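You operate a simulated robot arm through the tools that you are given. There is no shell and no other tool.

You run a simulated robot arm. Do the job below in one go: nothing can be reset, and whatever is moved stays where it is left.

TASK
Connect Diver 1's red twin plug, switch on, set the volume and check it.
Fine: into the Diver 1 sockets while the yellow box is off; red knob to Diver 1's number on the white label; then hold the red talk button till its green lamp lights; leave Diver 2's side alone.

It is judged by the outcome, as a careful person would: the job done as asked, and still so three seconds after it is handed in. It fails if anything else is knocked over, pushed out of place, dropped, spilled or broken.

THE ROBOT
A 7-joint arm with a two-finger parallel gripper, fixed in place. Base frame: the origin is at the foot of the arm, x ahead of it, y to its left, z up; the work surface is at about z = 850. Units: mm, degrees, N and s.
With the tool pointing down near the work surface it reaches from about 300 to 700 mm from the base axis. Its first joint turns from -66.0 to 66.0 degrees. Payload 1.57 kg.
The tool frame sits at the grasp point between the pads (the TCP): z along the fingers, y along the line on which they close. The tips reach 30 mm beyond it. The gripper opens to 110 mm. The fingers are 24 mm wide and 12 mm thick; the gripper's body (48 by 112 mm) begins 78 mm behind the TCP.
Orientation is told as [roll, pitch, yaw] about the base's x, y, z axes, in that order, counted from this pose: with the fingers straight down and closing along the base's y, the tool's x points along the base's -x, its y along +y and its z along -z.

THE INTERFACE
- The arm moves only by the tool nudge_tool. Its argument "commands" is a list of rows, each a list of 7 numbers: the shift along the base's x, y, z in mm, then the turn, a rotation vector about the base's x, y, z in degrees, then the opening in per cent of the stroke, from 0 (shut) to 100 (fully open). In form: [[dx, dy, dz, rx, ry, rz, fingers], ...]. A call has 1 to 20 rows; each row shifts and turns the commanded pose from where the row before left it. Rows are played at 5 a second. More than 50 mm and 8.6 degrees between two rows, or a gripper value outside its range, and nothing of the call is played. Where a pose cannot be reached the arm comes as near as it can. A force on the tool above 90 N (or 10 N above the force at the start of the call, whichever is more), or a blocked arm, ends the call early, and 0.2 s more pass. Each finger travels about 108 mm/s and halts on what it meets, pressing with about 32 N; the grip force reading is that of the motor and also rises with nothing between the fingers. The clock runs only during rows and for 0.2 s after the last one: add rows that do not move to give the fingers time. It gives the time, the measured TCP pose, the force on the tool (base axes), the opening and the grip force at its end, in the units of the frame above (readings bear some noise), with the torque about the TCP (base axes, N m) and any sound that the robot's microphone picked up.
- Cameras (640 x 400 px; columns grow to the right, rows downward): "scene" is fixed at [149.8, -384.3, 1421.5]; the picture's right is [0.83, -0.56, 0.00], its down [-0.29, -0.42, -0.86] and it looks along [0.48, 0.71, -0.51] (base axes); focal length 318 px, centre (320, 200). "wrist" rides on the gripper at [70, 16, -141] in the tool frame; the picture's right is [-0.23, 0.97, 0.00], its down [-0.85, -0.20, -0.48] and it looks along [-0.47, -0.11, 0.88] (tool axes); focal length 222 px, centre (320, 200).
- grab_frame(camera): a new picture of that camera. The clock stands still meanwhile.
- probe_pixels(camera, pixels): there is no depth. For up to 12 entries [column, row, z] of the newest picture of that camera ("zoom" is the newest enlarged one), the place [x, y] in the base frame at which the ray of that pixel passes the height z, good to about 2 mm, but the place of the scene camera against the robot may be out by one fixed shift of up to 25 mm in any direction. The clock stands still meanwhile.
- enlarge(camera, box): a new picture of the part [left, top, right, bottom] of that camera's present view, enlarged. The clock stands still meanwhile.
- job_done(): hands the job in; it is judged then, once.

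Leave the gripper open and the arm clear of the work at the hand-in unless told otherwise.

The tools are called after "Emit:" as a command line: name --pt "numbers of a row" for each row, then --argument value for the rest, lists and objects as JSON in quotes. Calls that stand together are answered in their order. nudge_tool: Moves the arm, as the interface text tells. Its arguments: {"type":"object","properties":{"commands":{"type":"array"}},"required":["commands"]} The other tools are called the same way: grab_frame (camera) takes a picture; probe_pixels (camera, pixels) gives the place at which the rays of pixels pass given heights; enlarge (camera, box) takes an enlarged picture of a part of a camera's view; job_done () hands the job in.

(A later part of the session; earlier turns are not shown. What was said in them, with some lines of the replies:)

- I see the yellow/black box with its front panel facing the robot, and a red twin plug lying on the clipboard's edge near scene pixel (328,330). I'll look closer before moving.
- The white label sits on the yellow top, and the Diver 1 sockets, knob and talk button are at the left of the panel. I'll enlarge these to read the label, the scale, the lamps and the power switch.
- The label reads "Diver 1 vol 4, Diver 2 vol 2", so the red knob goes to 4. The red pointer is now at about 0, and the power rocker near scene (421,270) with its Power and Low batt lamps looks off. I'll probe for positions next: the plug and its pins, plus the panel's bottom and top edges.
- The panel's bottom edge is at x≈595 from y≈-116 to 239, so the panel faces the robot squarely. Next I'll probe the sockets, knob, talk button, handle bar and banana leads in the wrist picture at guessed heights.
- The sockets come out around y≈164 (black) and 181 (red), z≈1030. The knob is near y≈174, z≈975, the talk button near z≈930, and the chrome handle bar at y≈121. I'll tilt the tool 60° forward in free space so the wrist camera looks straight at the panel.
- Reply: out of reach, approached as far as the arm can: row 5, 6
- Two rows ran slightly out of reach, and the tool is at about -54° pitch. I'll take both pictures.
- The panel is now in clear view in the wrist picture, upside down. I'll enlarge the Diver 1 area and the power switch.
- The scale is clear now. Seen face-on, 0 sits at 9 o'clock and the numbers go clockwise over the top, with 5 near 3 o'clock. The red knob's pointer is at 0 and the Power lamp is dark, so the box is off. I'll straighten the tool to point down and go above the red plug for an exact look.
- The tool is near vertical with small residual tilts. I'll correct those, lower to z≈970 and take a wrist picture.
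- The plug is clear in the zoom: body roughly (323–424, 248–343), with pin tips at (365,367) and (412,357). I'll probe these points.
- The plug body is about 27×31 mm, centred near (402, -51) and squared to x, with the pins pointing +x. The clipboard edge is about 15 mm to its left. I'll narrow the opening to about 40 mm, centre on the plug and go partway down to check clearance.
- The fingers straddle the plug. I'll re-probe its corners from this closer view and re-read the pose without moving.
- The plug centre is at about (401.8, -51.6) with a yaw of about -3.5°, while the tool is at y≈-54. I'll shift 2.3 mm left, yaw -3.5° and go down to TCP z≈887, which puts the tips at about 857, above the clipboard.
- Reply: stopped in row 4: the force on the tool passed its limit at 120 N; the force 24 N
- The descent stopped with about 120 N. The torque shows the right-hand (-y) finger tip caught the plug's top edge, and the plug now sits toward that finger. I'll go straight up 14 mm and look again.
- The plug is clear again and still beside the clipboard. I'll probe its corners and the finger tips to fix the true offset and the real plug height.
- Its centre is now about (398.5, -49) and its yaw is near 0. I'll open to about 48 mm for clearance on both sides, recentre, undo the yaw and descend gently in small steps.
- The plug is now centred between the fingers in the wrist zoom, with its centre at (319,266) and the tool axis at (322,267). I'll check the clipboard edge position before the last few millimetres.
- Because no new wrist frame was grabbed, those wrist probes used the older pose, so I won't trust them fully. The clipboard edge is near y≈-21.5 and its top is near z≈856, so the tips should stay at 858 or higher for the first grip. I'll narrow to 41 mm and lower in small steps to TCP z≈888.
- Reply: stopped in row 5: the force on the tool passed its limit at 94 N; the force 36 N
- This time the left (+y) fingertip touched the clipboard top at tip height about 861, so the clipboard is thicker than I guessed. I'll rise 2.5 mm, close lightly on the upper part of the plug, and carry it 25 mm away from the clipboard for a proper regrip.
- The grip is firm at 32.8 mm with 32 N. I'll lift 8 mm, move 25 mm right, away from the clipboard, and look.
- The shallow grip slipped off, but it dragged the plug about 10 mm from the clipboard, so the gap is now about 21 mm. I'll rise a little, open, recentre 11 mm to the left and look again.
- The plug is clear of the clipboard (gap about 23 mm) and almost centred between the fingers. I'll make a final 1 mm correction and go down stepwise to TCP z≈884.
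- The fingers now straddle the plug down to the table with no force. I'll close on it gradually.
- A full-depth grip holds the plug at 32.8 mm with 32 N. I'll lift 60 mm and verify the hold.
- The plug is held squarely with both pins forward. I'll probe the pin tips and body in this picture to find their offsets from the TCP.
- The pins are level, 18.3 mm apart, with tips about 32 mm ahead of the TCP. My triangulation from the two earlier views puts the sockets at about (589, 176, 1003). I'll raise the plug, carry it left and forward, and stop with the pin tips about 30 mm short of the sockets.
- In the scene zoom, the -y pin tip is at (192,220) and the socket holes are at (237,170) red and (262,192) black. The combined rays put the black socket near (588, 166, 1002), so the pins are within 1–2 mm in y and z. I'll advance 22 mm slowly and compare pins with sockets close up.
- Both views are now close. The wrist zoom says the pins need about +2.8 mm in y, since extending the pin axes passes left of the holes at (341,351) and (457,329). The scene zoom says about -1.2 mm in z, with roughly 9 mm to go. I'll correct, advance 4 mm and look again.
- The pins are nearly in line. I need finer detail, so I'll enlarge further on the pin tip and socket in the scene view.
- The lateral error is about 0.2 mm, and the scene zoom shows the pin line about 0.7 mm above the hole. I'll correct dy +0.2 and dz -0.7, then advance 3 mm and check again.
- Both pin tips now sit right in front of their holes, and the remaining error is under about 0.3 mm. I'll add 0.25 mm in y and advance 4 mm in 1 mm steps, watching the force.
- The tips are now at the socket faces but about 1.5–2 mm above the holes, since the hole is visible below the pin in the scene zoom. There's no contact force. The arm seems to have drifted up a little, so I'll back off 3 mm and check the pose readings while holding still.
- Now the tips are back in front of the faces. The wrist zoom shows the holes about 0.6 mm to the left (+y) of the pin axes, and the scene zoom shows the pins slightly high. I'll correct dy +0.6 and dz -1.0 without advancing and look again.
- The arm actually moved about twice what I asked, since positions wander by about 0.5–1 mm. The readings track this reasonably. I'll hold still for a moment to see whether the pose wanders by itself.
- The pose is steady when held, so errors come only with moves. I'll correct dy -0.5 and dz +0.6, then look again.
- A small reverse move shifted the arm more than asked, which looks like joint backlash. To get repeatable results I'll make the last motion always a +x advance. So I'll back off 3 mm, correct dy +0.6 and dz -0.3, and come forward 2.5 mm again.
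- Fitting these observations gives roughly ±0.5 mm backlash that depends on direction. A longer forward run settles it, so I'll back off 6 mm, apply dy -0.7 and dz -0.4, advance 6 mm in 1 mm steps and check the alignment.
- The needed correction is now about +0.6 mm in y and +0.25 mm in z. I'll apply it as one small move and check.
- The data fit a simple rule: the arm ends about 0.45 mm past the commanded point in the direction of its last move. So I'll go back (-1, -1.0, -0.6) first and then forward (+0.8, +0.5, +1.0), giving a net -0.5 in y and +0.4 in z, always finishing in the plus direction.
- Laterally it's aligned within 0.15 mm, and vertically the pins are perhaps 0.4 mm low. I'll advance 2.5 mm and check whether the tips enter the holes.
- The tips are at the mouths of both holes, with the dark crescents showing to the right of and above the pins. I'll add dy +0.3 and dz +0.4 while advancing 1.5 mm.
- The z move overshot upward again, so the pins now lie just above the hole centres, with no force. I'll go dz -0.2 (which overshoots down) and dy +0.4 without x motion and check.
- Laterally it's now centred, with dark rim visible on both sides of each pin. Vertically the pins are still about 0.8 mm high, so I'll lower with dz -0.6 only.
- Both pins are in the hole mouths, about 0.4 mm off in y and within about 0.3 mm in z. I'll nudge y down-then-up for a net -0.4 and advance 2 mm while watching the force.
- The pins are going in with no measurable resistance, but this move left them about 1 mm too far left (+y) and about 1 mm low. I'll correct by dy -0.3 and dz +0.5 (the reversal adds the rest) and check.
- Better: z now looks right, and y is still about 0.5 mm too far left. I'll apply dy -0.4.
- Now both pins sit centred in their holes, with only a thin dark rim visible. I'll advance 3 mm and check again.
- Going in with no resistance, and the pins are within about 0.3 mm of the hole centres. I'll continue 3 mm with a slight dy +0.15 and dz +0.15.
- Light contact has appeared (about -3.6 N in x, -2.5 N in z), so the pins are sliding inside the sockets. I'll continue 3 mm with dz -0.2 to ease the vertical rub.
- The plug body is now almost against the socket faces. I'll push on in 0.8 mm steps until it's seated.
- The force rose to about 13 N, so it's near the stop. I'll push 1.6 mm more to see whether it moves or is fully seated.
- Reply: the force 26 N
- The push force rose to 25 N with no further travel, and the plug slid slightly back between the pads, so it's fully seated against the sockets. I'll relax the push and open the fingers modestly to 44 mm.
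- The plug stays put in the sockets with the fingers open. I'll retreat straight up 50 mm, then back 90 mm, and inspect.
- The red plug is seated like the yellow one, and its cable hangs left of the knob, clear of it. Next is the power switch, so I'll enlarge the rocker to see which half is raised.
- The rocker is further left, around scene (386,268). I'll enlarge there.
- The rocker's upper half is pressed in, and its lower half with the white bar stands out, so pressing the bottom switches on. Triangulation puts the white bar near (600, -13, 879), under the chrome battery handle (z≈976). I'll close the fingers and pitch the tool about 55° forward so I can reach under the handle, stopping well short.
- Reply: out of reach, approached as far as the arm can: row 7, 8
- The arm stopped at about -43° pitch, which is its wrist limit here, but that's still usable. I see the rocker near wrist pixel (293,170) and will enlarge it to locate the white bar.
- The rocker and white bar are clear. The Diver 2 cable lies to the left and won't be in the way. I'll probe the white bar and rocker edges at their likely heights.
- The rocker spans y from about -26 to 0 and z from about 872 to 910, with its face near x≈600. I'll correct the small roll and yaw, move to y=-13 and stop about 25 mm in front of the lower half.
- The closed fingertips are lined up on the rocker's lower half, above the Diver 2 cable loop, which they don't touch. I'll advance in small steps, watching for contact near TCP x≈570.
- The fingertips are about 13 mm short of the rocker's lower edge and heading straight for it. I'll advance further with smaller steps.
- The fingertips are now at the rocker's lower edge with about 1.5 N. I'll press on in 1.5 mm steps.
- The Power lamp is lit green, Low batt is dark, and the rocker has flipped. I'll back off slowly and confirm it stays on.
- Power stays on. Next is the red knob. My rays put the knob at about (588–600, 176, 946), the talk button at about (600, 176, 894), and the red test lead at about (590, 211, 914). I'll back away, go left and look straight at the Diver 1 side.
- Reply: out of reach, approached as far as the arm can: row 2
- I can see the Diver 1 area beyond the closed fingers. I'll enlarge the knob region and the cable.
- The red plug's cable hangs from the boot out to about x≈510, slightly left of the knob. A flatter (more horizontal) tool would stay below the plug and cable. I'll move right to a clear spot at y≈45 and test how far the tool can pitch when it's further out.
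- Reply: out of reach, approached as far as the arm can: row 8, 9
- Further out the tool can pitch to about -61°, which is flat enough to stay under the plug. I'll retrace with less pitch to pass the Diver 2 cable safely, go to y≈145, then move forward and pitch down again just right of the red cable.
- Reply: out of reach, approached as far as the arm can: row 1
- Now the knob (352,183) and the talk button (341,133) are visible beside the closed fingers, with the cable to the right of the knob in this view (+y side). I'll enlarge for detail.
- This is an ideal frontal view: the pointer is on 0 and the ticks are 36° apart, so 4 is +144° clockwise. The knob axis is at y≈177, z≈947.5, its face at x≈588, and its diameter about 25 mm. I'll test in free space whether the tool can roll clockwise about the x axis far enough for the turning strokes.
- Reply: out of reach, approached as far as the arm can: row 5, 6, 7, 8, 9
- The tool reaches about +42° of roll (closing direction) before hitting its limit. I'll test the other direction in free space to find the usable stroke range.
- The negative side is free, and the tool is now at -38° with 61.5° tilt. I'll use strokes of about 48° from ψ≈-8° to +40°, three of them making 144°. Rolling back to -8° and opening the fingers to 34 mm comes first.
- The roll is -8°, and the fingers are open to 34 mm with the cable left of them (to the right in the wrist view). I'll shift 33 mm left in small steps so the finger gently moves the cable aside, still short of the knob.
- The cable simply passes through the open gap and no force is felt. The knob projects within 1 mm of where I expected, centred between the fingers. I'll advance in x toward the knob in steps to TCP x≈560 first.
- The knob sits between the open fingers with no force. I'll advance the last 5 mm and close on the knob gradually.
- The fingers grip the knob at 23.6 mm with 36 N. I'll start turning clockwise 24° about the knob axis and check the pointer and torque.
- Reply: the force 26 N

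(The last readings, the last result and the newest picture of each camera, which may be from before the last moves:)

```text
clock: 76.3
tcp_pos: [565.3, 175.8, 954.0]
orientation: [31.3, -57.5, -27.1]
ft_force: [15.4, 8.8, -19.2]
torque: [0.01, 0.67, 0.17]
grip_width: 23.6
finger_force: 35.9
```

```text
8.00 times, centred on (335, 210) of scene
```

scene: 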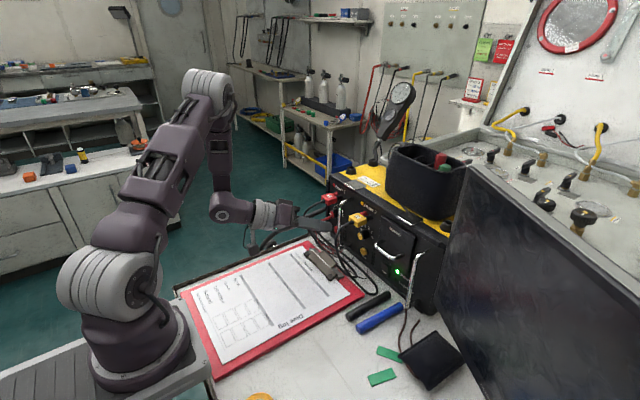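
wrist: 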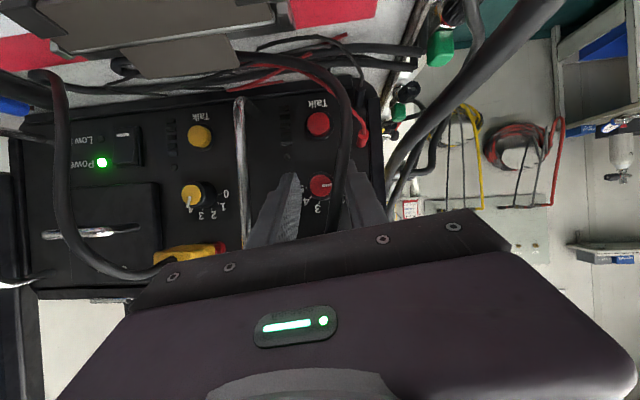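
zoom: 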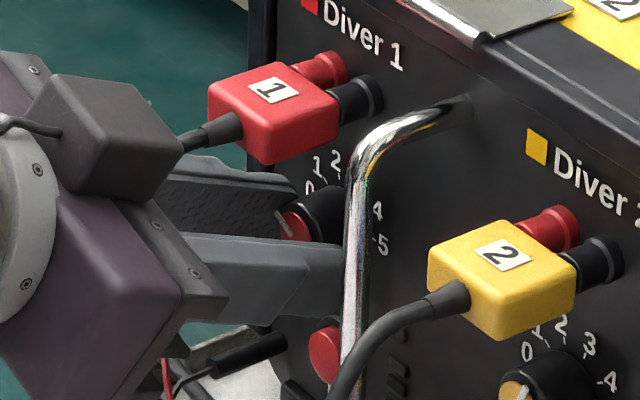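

The knob turns with the fingers. There's some side load (about -19 N in z), so my assumed centre is slightly off. I'll continue 24° more with a small correction down and left.

Emit:
nudge_tool --pt "-0.3 -0.5 -0.9 8 0 0 14" --pt "0 -0.6 -0.7 8 0 0 14" --pt "0 -0.6 -0.7 7 0 0 14" --pt "0 0 0 0 0 0 14"

Emit:
enlarge --camera "wrist" --box '[280, 140, 380, 225]'

Emit:
enlarge --camera "scene" --box '[310, 185, 360, 235]'

```text
clock: 77.3
tcp_pos: [565.4, 174.5, 952.5]
orientation: [59.9, -43.0, -49.6]
ft_force: [2.2, 1.1, 5.1]
torque: [0.02, -0.42, -0.34]
grip_width: 23.8
finger_force: 35.7
```

```text
4.71 times, centred on (330, 182) of wrist
```

zoom: 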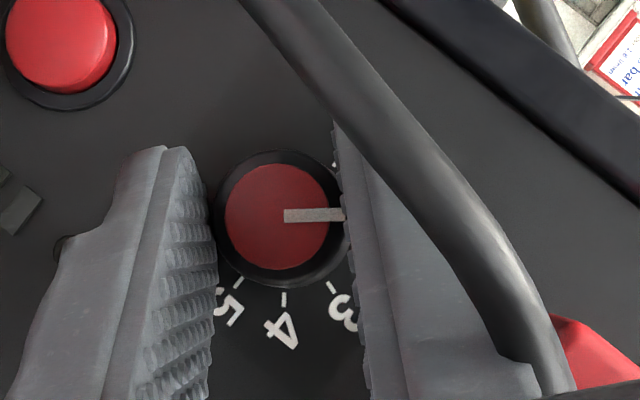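

```text
8.00 times, centred on (335, 210) of scene
```

zoom: 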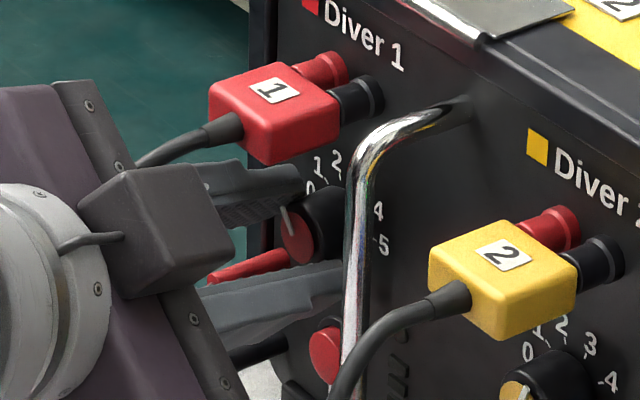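

That's 47° turned, and the pointer is now about 1.3 on the scale. I'll open to 34 mm, roll back 48° around the refined centre (177.7, 948.4), then regrip.

Emit:
nudge_tool --pt "0 0 0 0 0 0 24" --pt "0 0 0 0 0 0 31" --pt "0 0 0 0 0 0 31" --pt "0 0.57 0.42 -8 0 0 31" --pt "0 0.62 0.32 -8 0 0 31" --pt "0 0.66 0.23 -8 0 0 31" --pt "0 0.68 0.14 -8 0 0 31" --pt "0 0.7 0.04 -8 0 0 31" --pt "0 0.7 -0.06 -8 0 0 31" --pt "0 0 0 0 0 0 31"

Emit:
enlarge --camera "wrist" --box '[280, 140, 380, 225]'

Emit:
enlarge --camera "scene" --box '[310, 185, 360, 235]'

```text
clock: 79.5
tcp_pos: [563.5, 179.3, 951.4]
orientation: [-18.3, -60.4, 16.0]
ft_force: [0.1, -0.5, 0.6]
torque: [-0.01, -0.04, 0.01]
grip_width: 34.0
finger_force: 0.0
```

```text
4.71 times, centred on (330, 182) of wrist
```

zoom: 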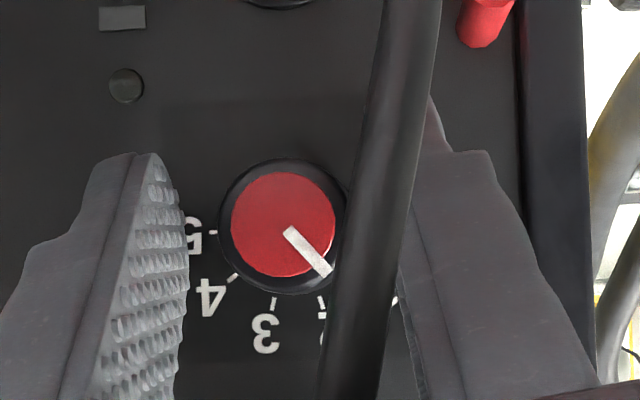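

```text
8.00 times, centred on (335, 210) of scene
```

zoom: 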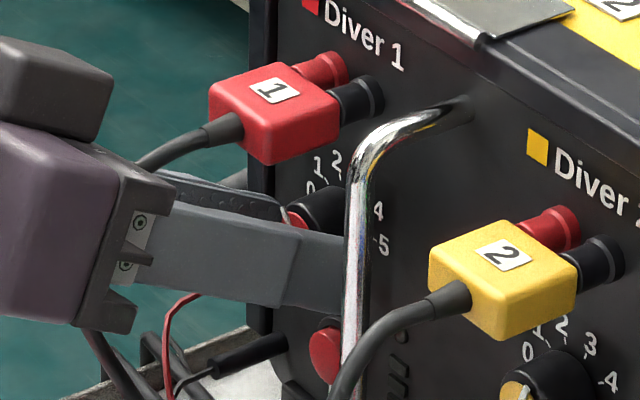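

The pointer stayed at about 1.3. I'll recentre slightly (+2, -0.7, +1.2 mm), close again and turn the next 48°.

Emit:
nudge_tool --pt "2 -0.7 1.2 0 0 0 31" --pt "0 0 0 0 0 0 27" --pt "0 0 0 0 0 0 23" --pt "0 0 0 0 0 0 18" --pt "0 0 0 0 0 0 14" --pt "0 0 0 0 0 0 14"

Emit:
enlarge --camera "wrist" --box '[280, 140, 380, 225]'

```text
clock: 80.9
tcp_pos: [564.1, 178.4, 952.8]
orientation: [-18.1, -60.3, 15.9]
ft_force: [1.1, 10.4, -2.5]
torque: [0.06, 0.22, 0.3]
grip_width: 24.1
finger_force: 36.0
```

```text
4.71 times, centred on (330, 182) of wrist
```

zoom: 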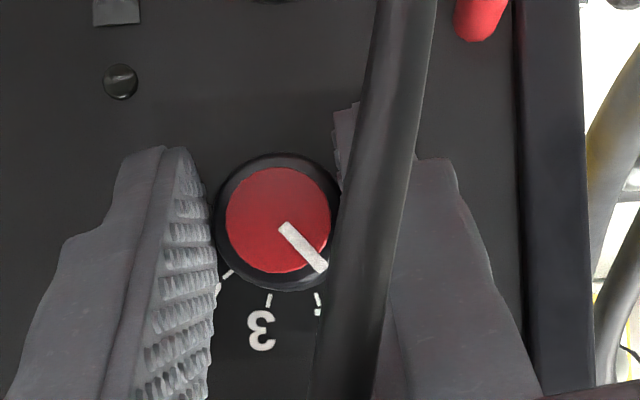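

Regripped. I'll turn +48° in six 8° rows around the knob's centre.

Emit:
nudge_tool --pt "0 -0.3 0.06 8 0 0 14" --pt "0 -0.6 -0.1 8 0 0 14" --pt "0 -0.6 -0.3 8 0 0 14" --pt "0 -0.6 -0.4 8 0 0 14" --pt "0 -0.6 -0.5 8 0 0 14" --pt "0 -0.6 -0.5 8 0 0 14" --pt "0 0 0 0 0 0 14"

Emit:
enlarge --camera "wrist" --box '[280, 140, 380, 225]'

Emit:
enlarge --camera "scene" --box '[310, 185, 360, 235]'

```text
clock: 82.5
tcp_pos: [566.5, 174.1, 952.5]
orientation: [59.8, -42.9, -49.3]
ft_force: [-30.3, 8.2, 13.6]
torque: [0.04, -0.13, 0.47]
grip_width: 23.8
finger_force: 35.7
```

```text
4.71 times, centred on (330, 182) of wrist
```

zoom: 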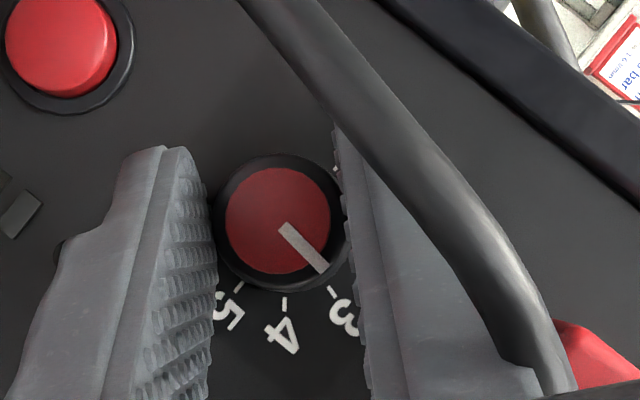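

```text
8.00 times, centred on (335, 210) of scene
```

zoom: 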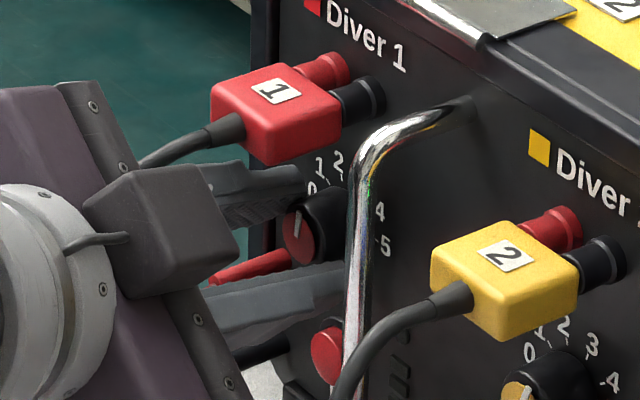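

The pointer is now at about 2.7. There's a 30 N push along x, meaning the tips press toward the panel, so I'll ease back 1.5 mm before opening and rolling back.

Emit:
nudge_tool --pt "-1.5 0 0 0 0 0 14" --pt "0 0 0 0 0 0 24" --pt "0 0 0 0 0 0 31" --pt "0 0 0 0 0 0 31" --pt "0 0.57 0.42 -8 0 0 31" --pt "0 0.62 0.32 -8 0 0 31" --pt "0 0.66 0.23 -8 0 0 31" --pt "0 0.68 0.14 -8 0 0 31" --pt "0 0.7 0.04 -8 0 0 31" --pt "0 0.7 -0.06 -8 0 0 31" --pt "0 0 0 0 0 0 31"

Emit:
enlarge --camera "wrist" --box '[280, 140, 380, 225]'

Emit:
enlarge --camera "scene" --box '[310, 185, 360, 235]'

```text
clock: 84.9
tcp_pos: [564.9, 178.8, 953.1]
orientation: [-18.4, -60.4, 16.2]
ft_force: [-0.4, -0.6, 0.3]
torque: [-0.01, 0.01, 0.0]
grip_width: 34.1
finger_force: 0.1
```

```text
4.71 times, centred on (330, 182) of wrist
```

zoom: 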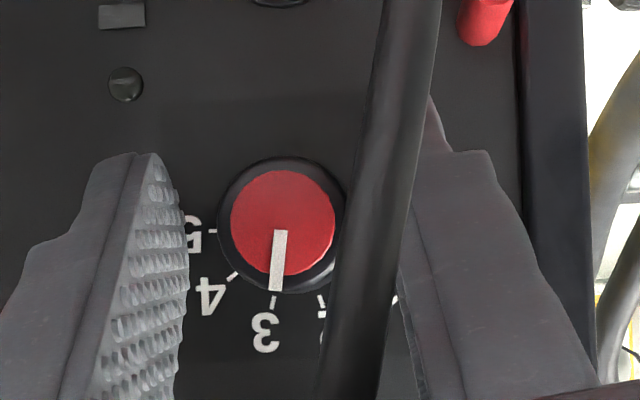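

```text
8.00 times, centred on (335, 210) of scene
```

zoom: 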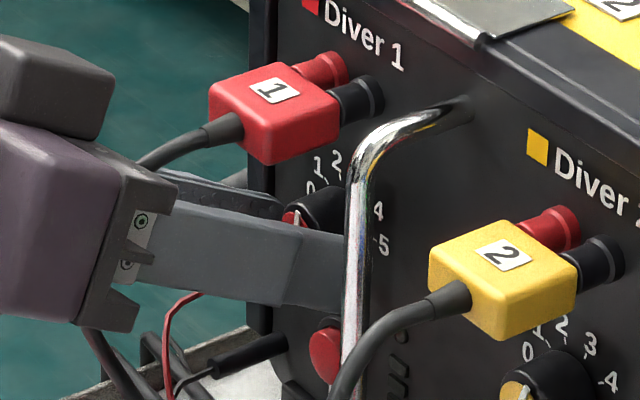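

The pointer is at about 2.72, which leaves 46° to reach 4, and the box sits exactly where it was. I'll regrip here and turn +24° first, then check.

Emit:
nudge_tool --pt "0 -0.3 0 0 0 0 27" --pt "0 0 0 0 0 0 23" --pt "0 0 0 0 0 0 18" --pt "0 0 0 0 0 0 14" --pt "0 0 0 0 0 0 14" --pt "0 -0.5 0 8 0 0 14" --pt "0 -0.6 -0.1 8 0 0 14" --pt "0 -0.6 -0.3 8 0 0 14" --pt "0 0 0 0 0 0 14"

Emit:
enlarge --camera "wrist" --box '[280, 140, 380, 225]'

```text
clock: 86.9
tcp_pos: [564.6, 176.7, 952.5]
orientation: [29.8, -58.1, -26.0]
ft_force: [-22.9, 5.5, 17.9]
torque: [0.08, -0.44, 0.29]
grip_width: 23.7
finger_force: 35.7
```

```text
4.71 times, centred on (330, 182) of wrist
```

zoom: 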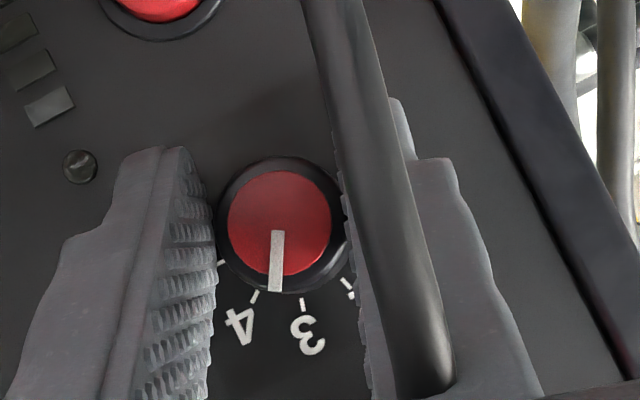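

The pointer is at about 3.38, so 22° remains. The side forces suggest easing back 0.7 mm in x and going slightly higher, which I'll do while turning another 22°.

Emit:
nudge_tool --pt "-0.7 -0.6 0.1 8 0 0 14" --pt "0 -0.6 -0.1 8 0 0 14" --pt "0 -0.5 -0.3 6 0 0 14" --pt "0 0 0 0 0 0 14" --pt "0 0 0 0 0 0 14"

Emit:
enlarge --camera "wrist" --box '[280, 140, 380, 225]'

Emit:
enlarge --camera "wrist" --box '[305, 165, 355, 210]'

```text
clock: 88.1
tcp_pos: [564.2, 175.5, 952.0]
orientation: [58.0, -44.6, -48.2]
ft_force: [-11.4, 5.5, 11.1]
torque: [0.04, -0.09, 0.45]
grip_width: 23.9
finger_force: 35.5
```

```text
4.71 times, centred on (330, 182) of wrist
```

zoom: 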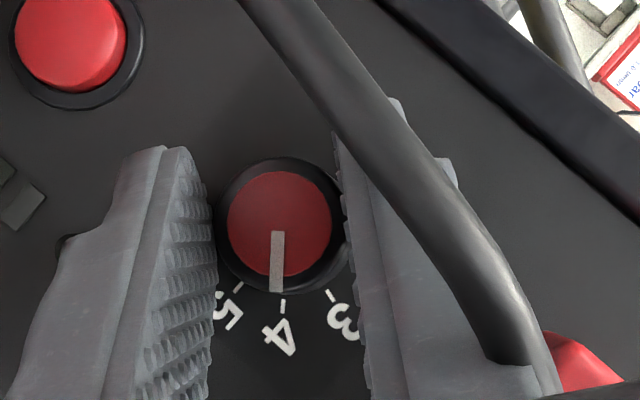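

```text
8.89 times, centred on (330, 188) of wrist
```

zoom: 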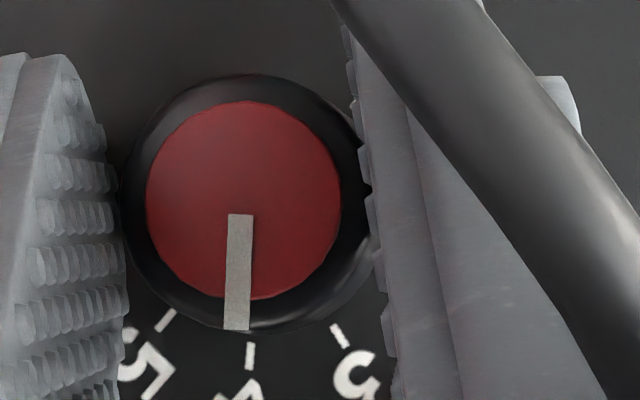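

The pointer is almost on 4 and still about 3° short: pointer at 92°, tick 4 at about 95° in the picture. I'll turn 3° more.

Emit:
nudge_tool --pt "-0.3 -0.2 0.1 3 0 0 14" --pt "0 0 0 0 0 0 14" --pt "0 0 0 0 0 0 14"

Emit:
enlarge --camera "wrist" --box '[305, 165, 355, 210]'

```text
clock: 88.9
tcp_pos: [563.8, 175.4, 952.0]
orientation: [60.4, -42.2, -49.8]
ft_force: [2.2, 9.0, -4.8]
torque: [0.03, -0.14, -0.02]
grip_width: 23.9
finger_force: 36.2
```

```text
8.89 times, centred on (330, 188) of wrist
```

zoom: 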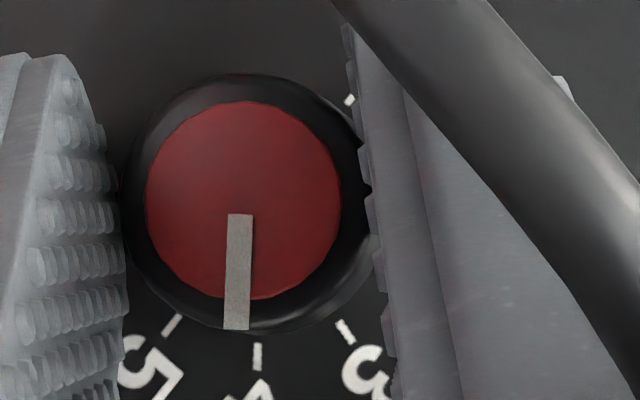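

The pointer (92°) now matches tick 4 (about 93°) within about a degree. I'll open the fingers and back straight away 45 mm without turning, then check.

Emit:
nudge_tool --pt "0 0 0 0 0 0 22" --pt "0 0 0 0 0 0 31" --pt "0 0 0 0 0 0 31" --pt "-5 0 0 0 0 0 31" --pt "-10 0 0 0 0 0 31" --pt "-15 0 0 0 0 0 31" --pt "-15 0 0 0 0 0 31" --pt "0 0 0 0 0 0 31"

Emit:
grab_frame --camera "wrist"

Emit:
enlarge --camera "wrist" --box '[290, 145, 370, 215]'

Emit:
enlarge --camera "scene" --box '[310, 185, 360, 235]'

```text
clock: 90.7
tcp_pos: [520.6, 173.5, 951.8]
orientation: [60.5, -42.2, -50.0]
ft_force: [-0.3, 0.1, -0.5]
torque: [-0.02, 0.01, 0.02]
grip_width: 34.2
finger_force: 0.1
```

```text
taken
```

wrist: 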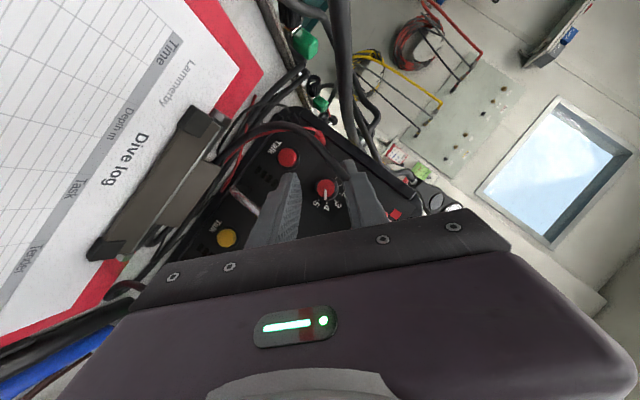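

```text
5.71 times, centred on (330, 180) of wrist
```

zoom: 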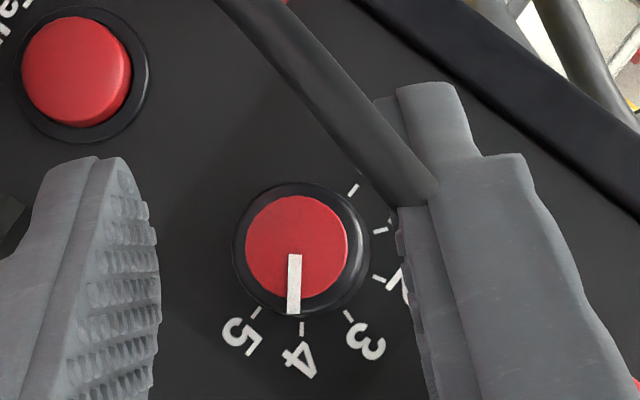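

```text
8.00 times, centred on (335, 210) of scene
```

zoom: 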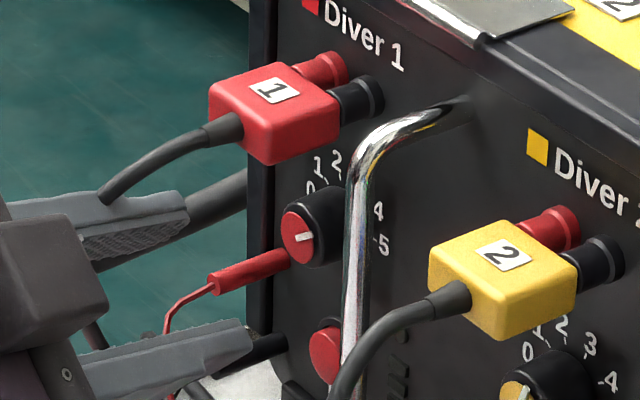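

The knob pointer sits on 4 (pointer 91.9°, tick 4 at 92.2°). Next is the talk test. I'll roll the tool level again, close the fingers and lower in front of the red talk button (about y 177, z 894), staying 35–40 mm clear.

Emit:
nudge_tool --pt "-3 0 0 -8 0 0 20" --pt "0 0 0 -8 0 0 10" --pt "0 0 0 -8 0 0 0" --pt "0 0 0 -8 0 0 0" --pt "0 0 0 -7 0 0 0" --pt "0 2 -10 0 0 0 0" --pt "0 1.5 -15 0 0 0 0" --pt "0 0 -15 0 0 0 0" --pt "0 0 -14 0 0 0 0" --pt "0 0 0 0 0 0 0"

Emit:
grab_frame --camera "wrist"

Emit:
enlarge --camera "wrist" --box '[260, 110, 400, 230]'

Emit:
enlarge --camera "scene" --box '[300, 190, 370, 250]'

```text
clock: 92.9
tcp_pos: [515.8, 178.2, 897.7]
orientation: [2.4, -61.6, -2.2]
ft_force: [0.0, -0.2, -0.1]
torque: [-0.01, 0.02, -0.04]
grip_width: 0.0
finger_force: 20.6
```

```text
taken
```

wrist: 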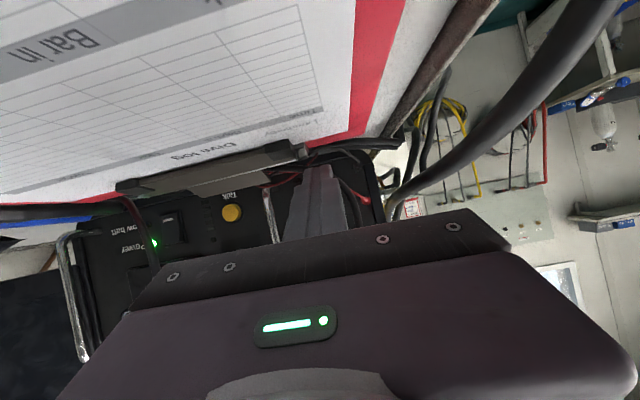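

```text
3.33 times, centred on (330, 170) of wrist
```

zoom: 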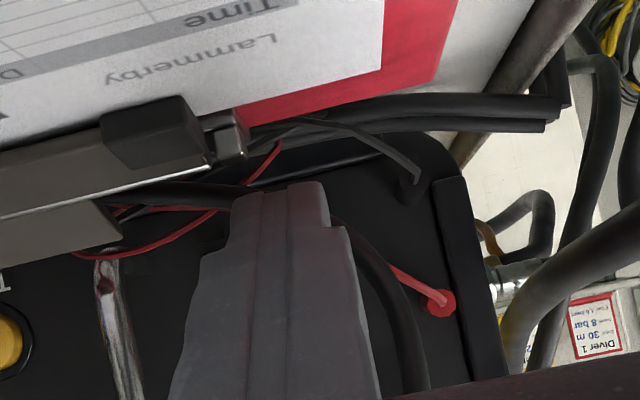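

```text
6.67 times, centred on (335, 220) of scene
```

zoom: 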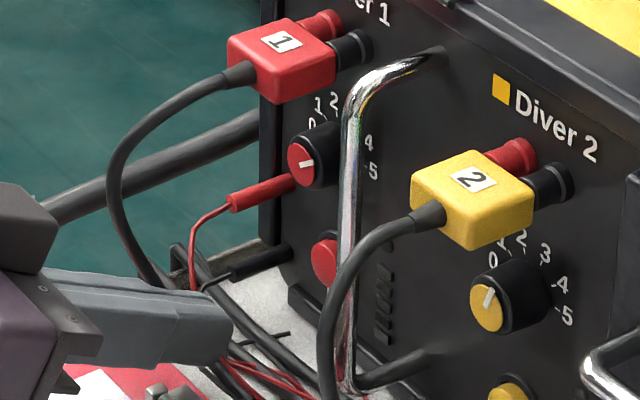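

The closed fingertips are in line with the red talk button at scene zoom (325,260), perhaps 2 mm low. I'll raise 2 mm and advance toward it in steps, stopping before contact.

Emit:
nudge_tool --pt "10 -0.5 2 0 0 0 0" --pt "10 -0.5 0 0 0 0 0" --pt "10 0 0 0 0 0 0" --pt "8 0 0 0 0 0 0" --pt "0 0 0 0 0 0 0"

Emit:
enlarge --camera "scene" --box '[310, 195, 360, 240]'

Emit:
enlarge --camera "wrist" --box '[260, 110, 400, 230]'

```text
clock: 94.1
tcp_pos: [555.0, 176.5, 899.5]
orientation: [2.4, -61.4, -2.1]
ft_force: [-0.4, -0.3, 0.2]
torque: [0.03, 0.0, 0.01]
grip_width: 0.3
finger_force: 21.2
```

```text
8.89 times, centred on (335, 218) of scene
```

zoom: 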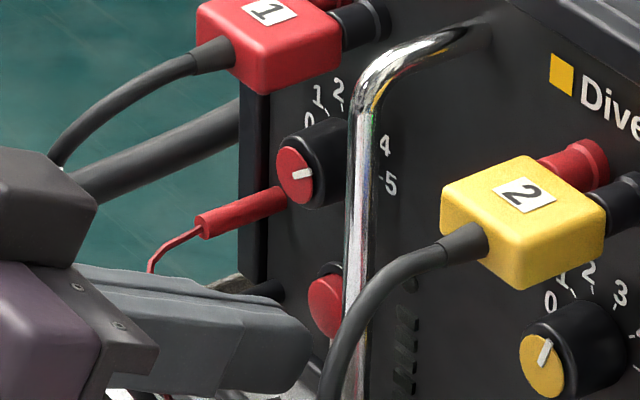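

```text
3.33 times, centred on (330, 170) of wrist
```

zoom: 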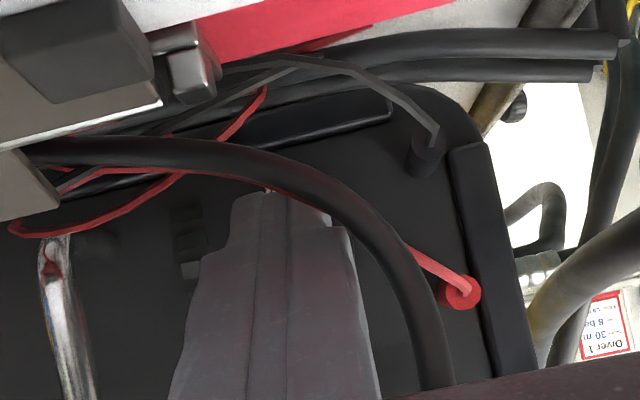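

The tips are about 10 mm from the button and will meet it near its centre. I'll advance 7 mm, then press in small steps while holding.

Emit:
nudge_tool --pt "4 0 -0.5 0 0 0 0" --pt "3 0 -0.5 0 0 0 0" --pt "1.5 0 0 0 0 0 0" --pt "0 0 0 0 0 0 0"

Emit:
enlarge --camera "scene" --box '[310, 195, 360, 240]'

```text
clock: 95.1
tcp_pos: [563.1, 174.9, 899.9]
orientation: [2.4, -61.6, -2.1]
ft_force: [-0.2, 0.4, 0.6]
torque: [0.02, 0.0, -0.04]
grip_width: 0.0
finger_force: 20.8
```

```text
8.89 times, centred on (335, 218) of scene
```

zoom: 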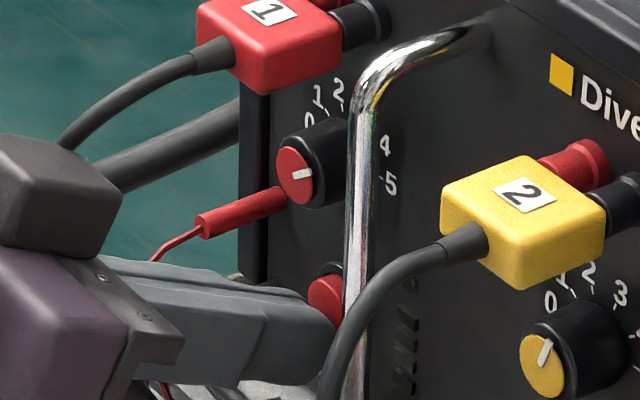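

Almost touching, with no force yet. I'll press forward in 1 mm steps.

Emit:
nudge_tool --pt "1 1 0 0 0 0 0" --pt "1 0 0 0 0 0 0" --pt "1 0 0 0 0 0 0" --pt "0 0 0 0 0 0 0"

Emit:
enlarge --camera "scene" --box '[310, 195, 360, 240]'

```text
clock: 96.1
tcp_pos: [566.5, 177.4, 898.6]
orientation: [2.4, -61.4, -2.1]
ft_force: [-3.3, 0.1, 0.2]
torque: [0.03, -0.02, -0.04]
grip_width: 0.1
finger_force: 20.5
heard: click
```

```text
8.89 times, centred on (335, 218) of scene
```

zoom: 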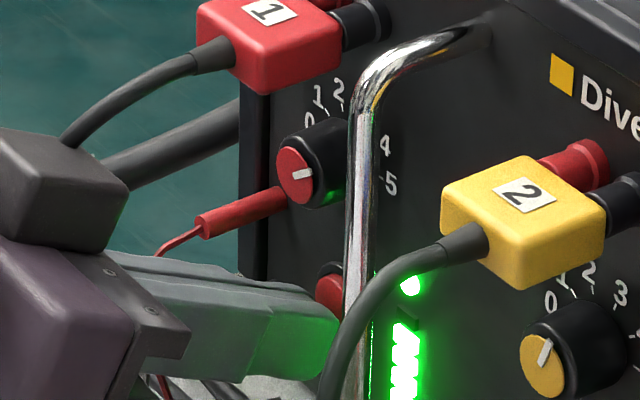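

A click was heard, and the green lamp and the level bars beside the talk button are lit. I'll hold a moment more to be sure.

Emit:
nudge_tool --pt "0 0 0 0 0 0 0" --pt "0 0 0 0 0 0 0" --pt "0 0 0 0 0 0 0" --pt "0 0 0 0 0 0 0" --pt "0 0 0 0 0 0 0"

Emit:
enlarge --camera "scene" --box '[310, 195, 360, 240]'

Emit:
grab_frame --camera "wrist"

```text
clock: 97.3
tcp_pos: [566.1, 177.5, 899.1]
orientation: [2.4, -61.5, -2.1]
ft_force: [-1.9, 0.4, 0.3]
torque: [0.03, 0.0, 0.04]
grip_width: 0.0
finger_force: 21.2
```

```text
8.89 times, centred on (335, 218) of scene
```

zoom: 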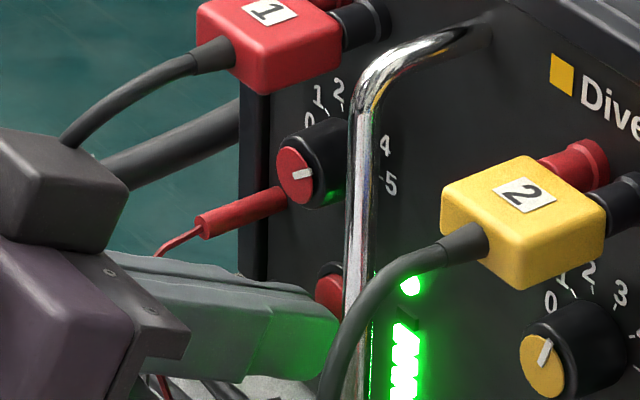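

```text
taken
```

wrist: 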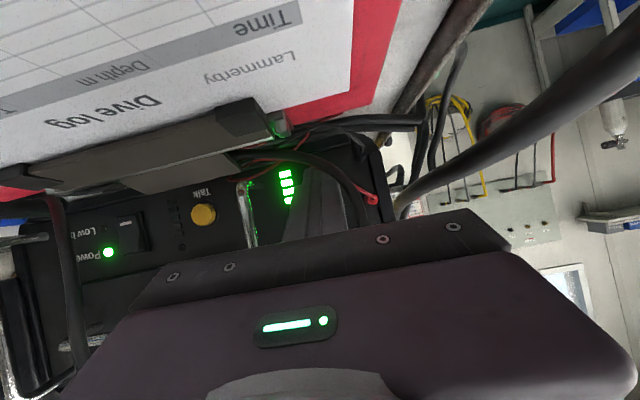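

The lamp stays lit while held, so the check is good. I'll release the button by backing away in x, then take pictures.

Emit:
nudge_tool --pt "-3 0 0 0 0 0 0" --pt "-8 0 0 0 0 0 0" --pt "-15 0 0 0 0 0 0" --pt "-20 0 2 0 3 0 0" --pt "-10 0 8 0 5 0 0" --pt "-8 0 15 0 6 0 0" --pt "0 0 0 0 0 0 0"

Emit:
grab_frame --camera "scene"

Emit:
enlarge --camera "scene" --box '[310, 185, 360, 235]'

```text
clock: 98.9
tcp_pos: [500.6, 176.1, 924.3]
orientation: [1.5, -47.6, -1.5]
ft_force: [0.0, -0.6, -0.7]
torque: [0.01, -0.01, -0.01]
grip_width: 0.0
finger_force: 21.0
```

```text
taken
```

scene: 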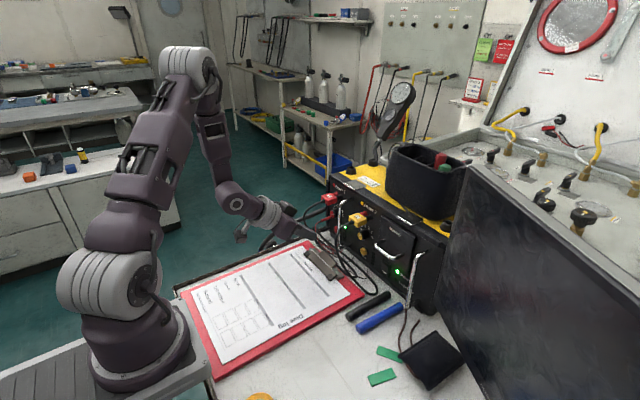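

```text
8.00 times, centred on (335, 210) of scene
```

zoom: 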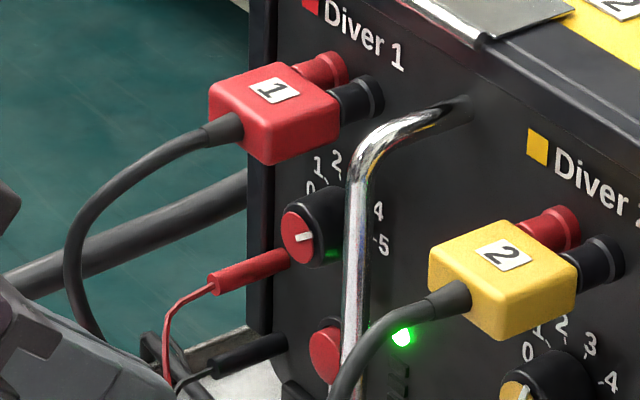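

The green lamp stays lit after release, the plug is in, the knob is at 4 and power is on. I'll now retreat back and up to the starting area, straighten the tool and open the gripper.

Emit:
nudge_tool --pt "-20 -5 20 0 8 0 0" --pt "-20 -10 30 0 8 0 0" --pt "-15 -15 40 0 8 0 0" --pt "-15 -15 40 0 8 0 0" --pt "-10 -15 40 0 8 0 20" --pt "-10 -10 40 0 7.6 0 50" --pt "0 -8 40 0 0 0 100" --pt "0 0 20 0 0 0 100" --pt "0 0 0 0 0 0 100" --pt "0 0 0 0 0 0 100"

Emit:
grab_frame --camera "scene"

Emit:
grab_frame --camera "wrist"

Emit:
enlarge --camera "scene" --box '[310, 170, 440, 290]'

Emit:
enlarge --camera "scene" --box '[230, 220, 430, 400]'

```text
clock: 101.1
tcp_pos: [427.2, 108.0, 1161.1]
orientation: [2.2, -6.5, -1.0]
ft_force: [-0.3, -0.4, 0.7]
torque: [0.02, 0.01, 0.04]
grip_width: 110.0
finger_force: 0.0
out of reach, approached as far as the arm can: row 3
```

```text
taken
```

scene: 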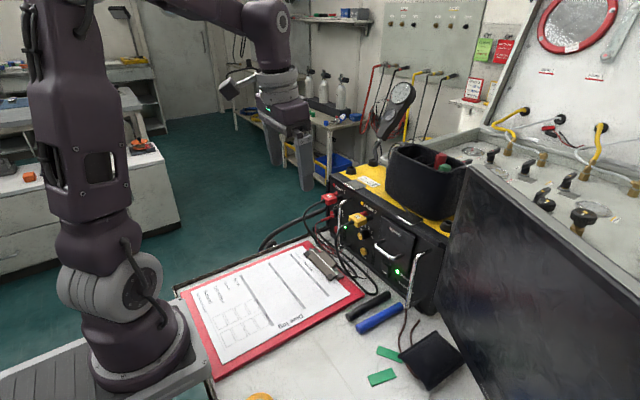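

```text
taken
```

wrist: 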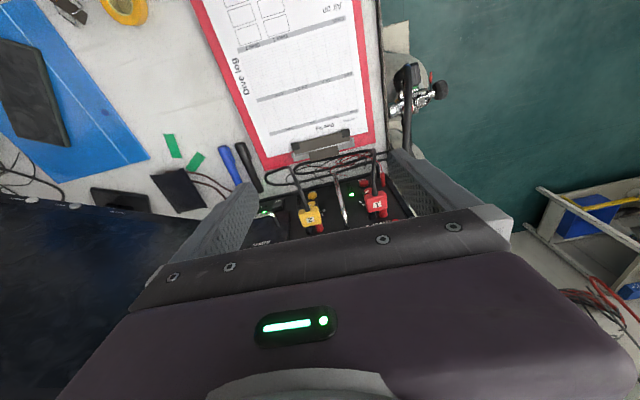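

```text
3.33 times, centred on (375, 230) of scene
```

zoom: 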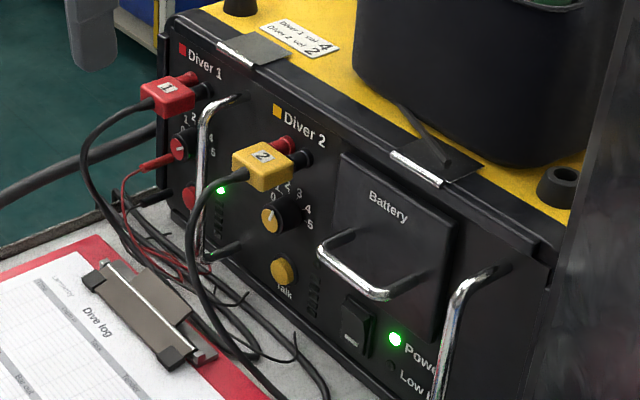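

```text
2.22 times, centred on (330, 310) of scene
```

zoom: 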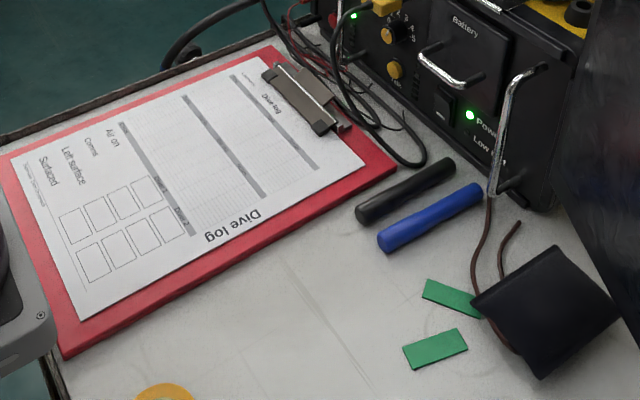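

Everything looks in place: Power lamp on, talk lamp lit, pens and clipboard where they were, Diver 2 untouched. I'll take one last close look at the plug and knob.

Emit:
enlarge --camera "scene" --box '[322, 185, 358, 217]'

Emit:
enlarge --camera "wrist" --box '[280, 160, 410, 230]'

```text
12.50 times, centred on (340, 201) of scene
```

zoom: 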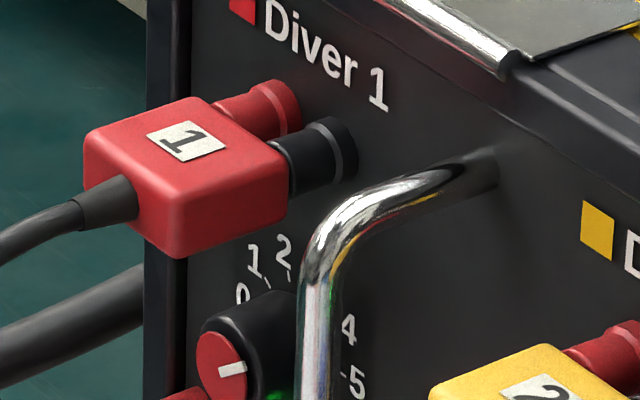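

```text
4.92 times, centred on (345, 195) of wrist
```

zoom: 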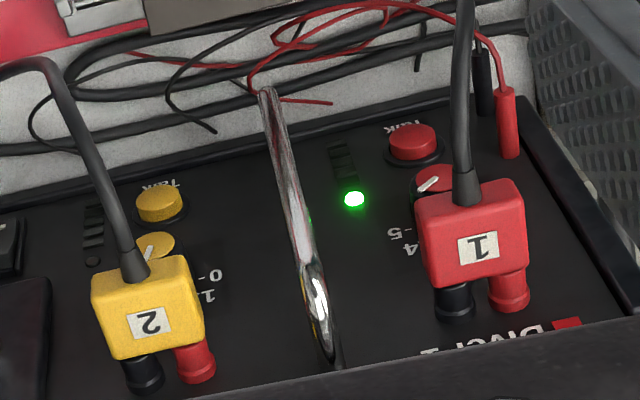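

The red plug is flush against both Diver 1 sockets, the same as Diver 2's plug. The red knob points at 4, the power and talk lamps are lit, and the arm is clear with the gripper open, so I'm handing in.

Emit:
job_done

```text
The job is handed in.
```

Diver 1 is connected, switched on, set to volume 4 and checked, and the job is handed in.

- **Plug:** the red twin plug went into the Diver 1 sockets while the box was still off. It sits flush against both sockets, like Diver 2's plug.
- **Power:** I switched the box on with the rocker. The Power lamp is green and the Low batt lamp is dark.
- **Volume:** the white label reads "Diver 1 vol 4", and the red knob's pointer is on 4 to within about a degree.
- **Talk check:** I held the red talk button until it clicked and the green lamp lit. The lamp stayed on after I let go.
- **Diver 2 and the rest:** I didn't touch Diver 2's plug, knob or talk button. In the last pictures the clipboard, pens and box look unmoved.

Before I got a firm grip on the plug, a fingertip pressed on the plug's edge and then on the clipboard, at about 120 N and 94 N. While I turned the knob, the fingertips pushed the box with about 30 N. I saw no damage or shift from either.

The arm is clear of the work and the gripper is open.
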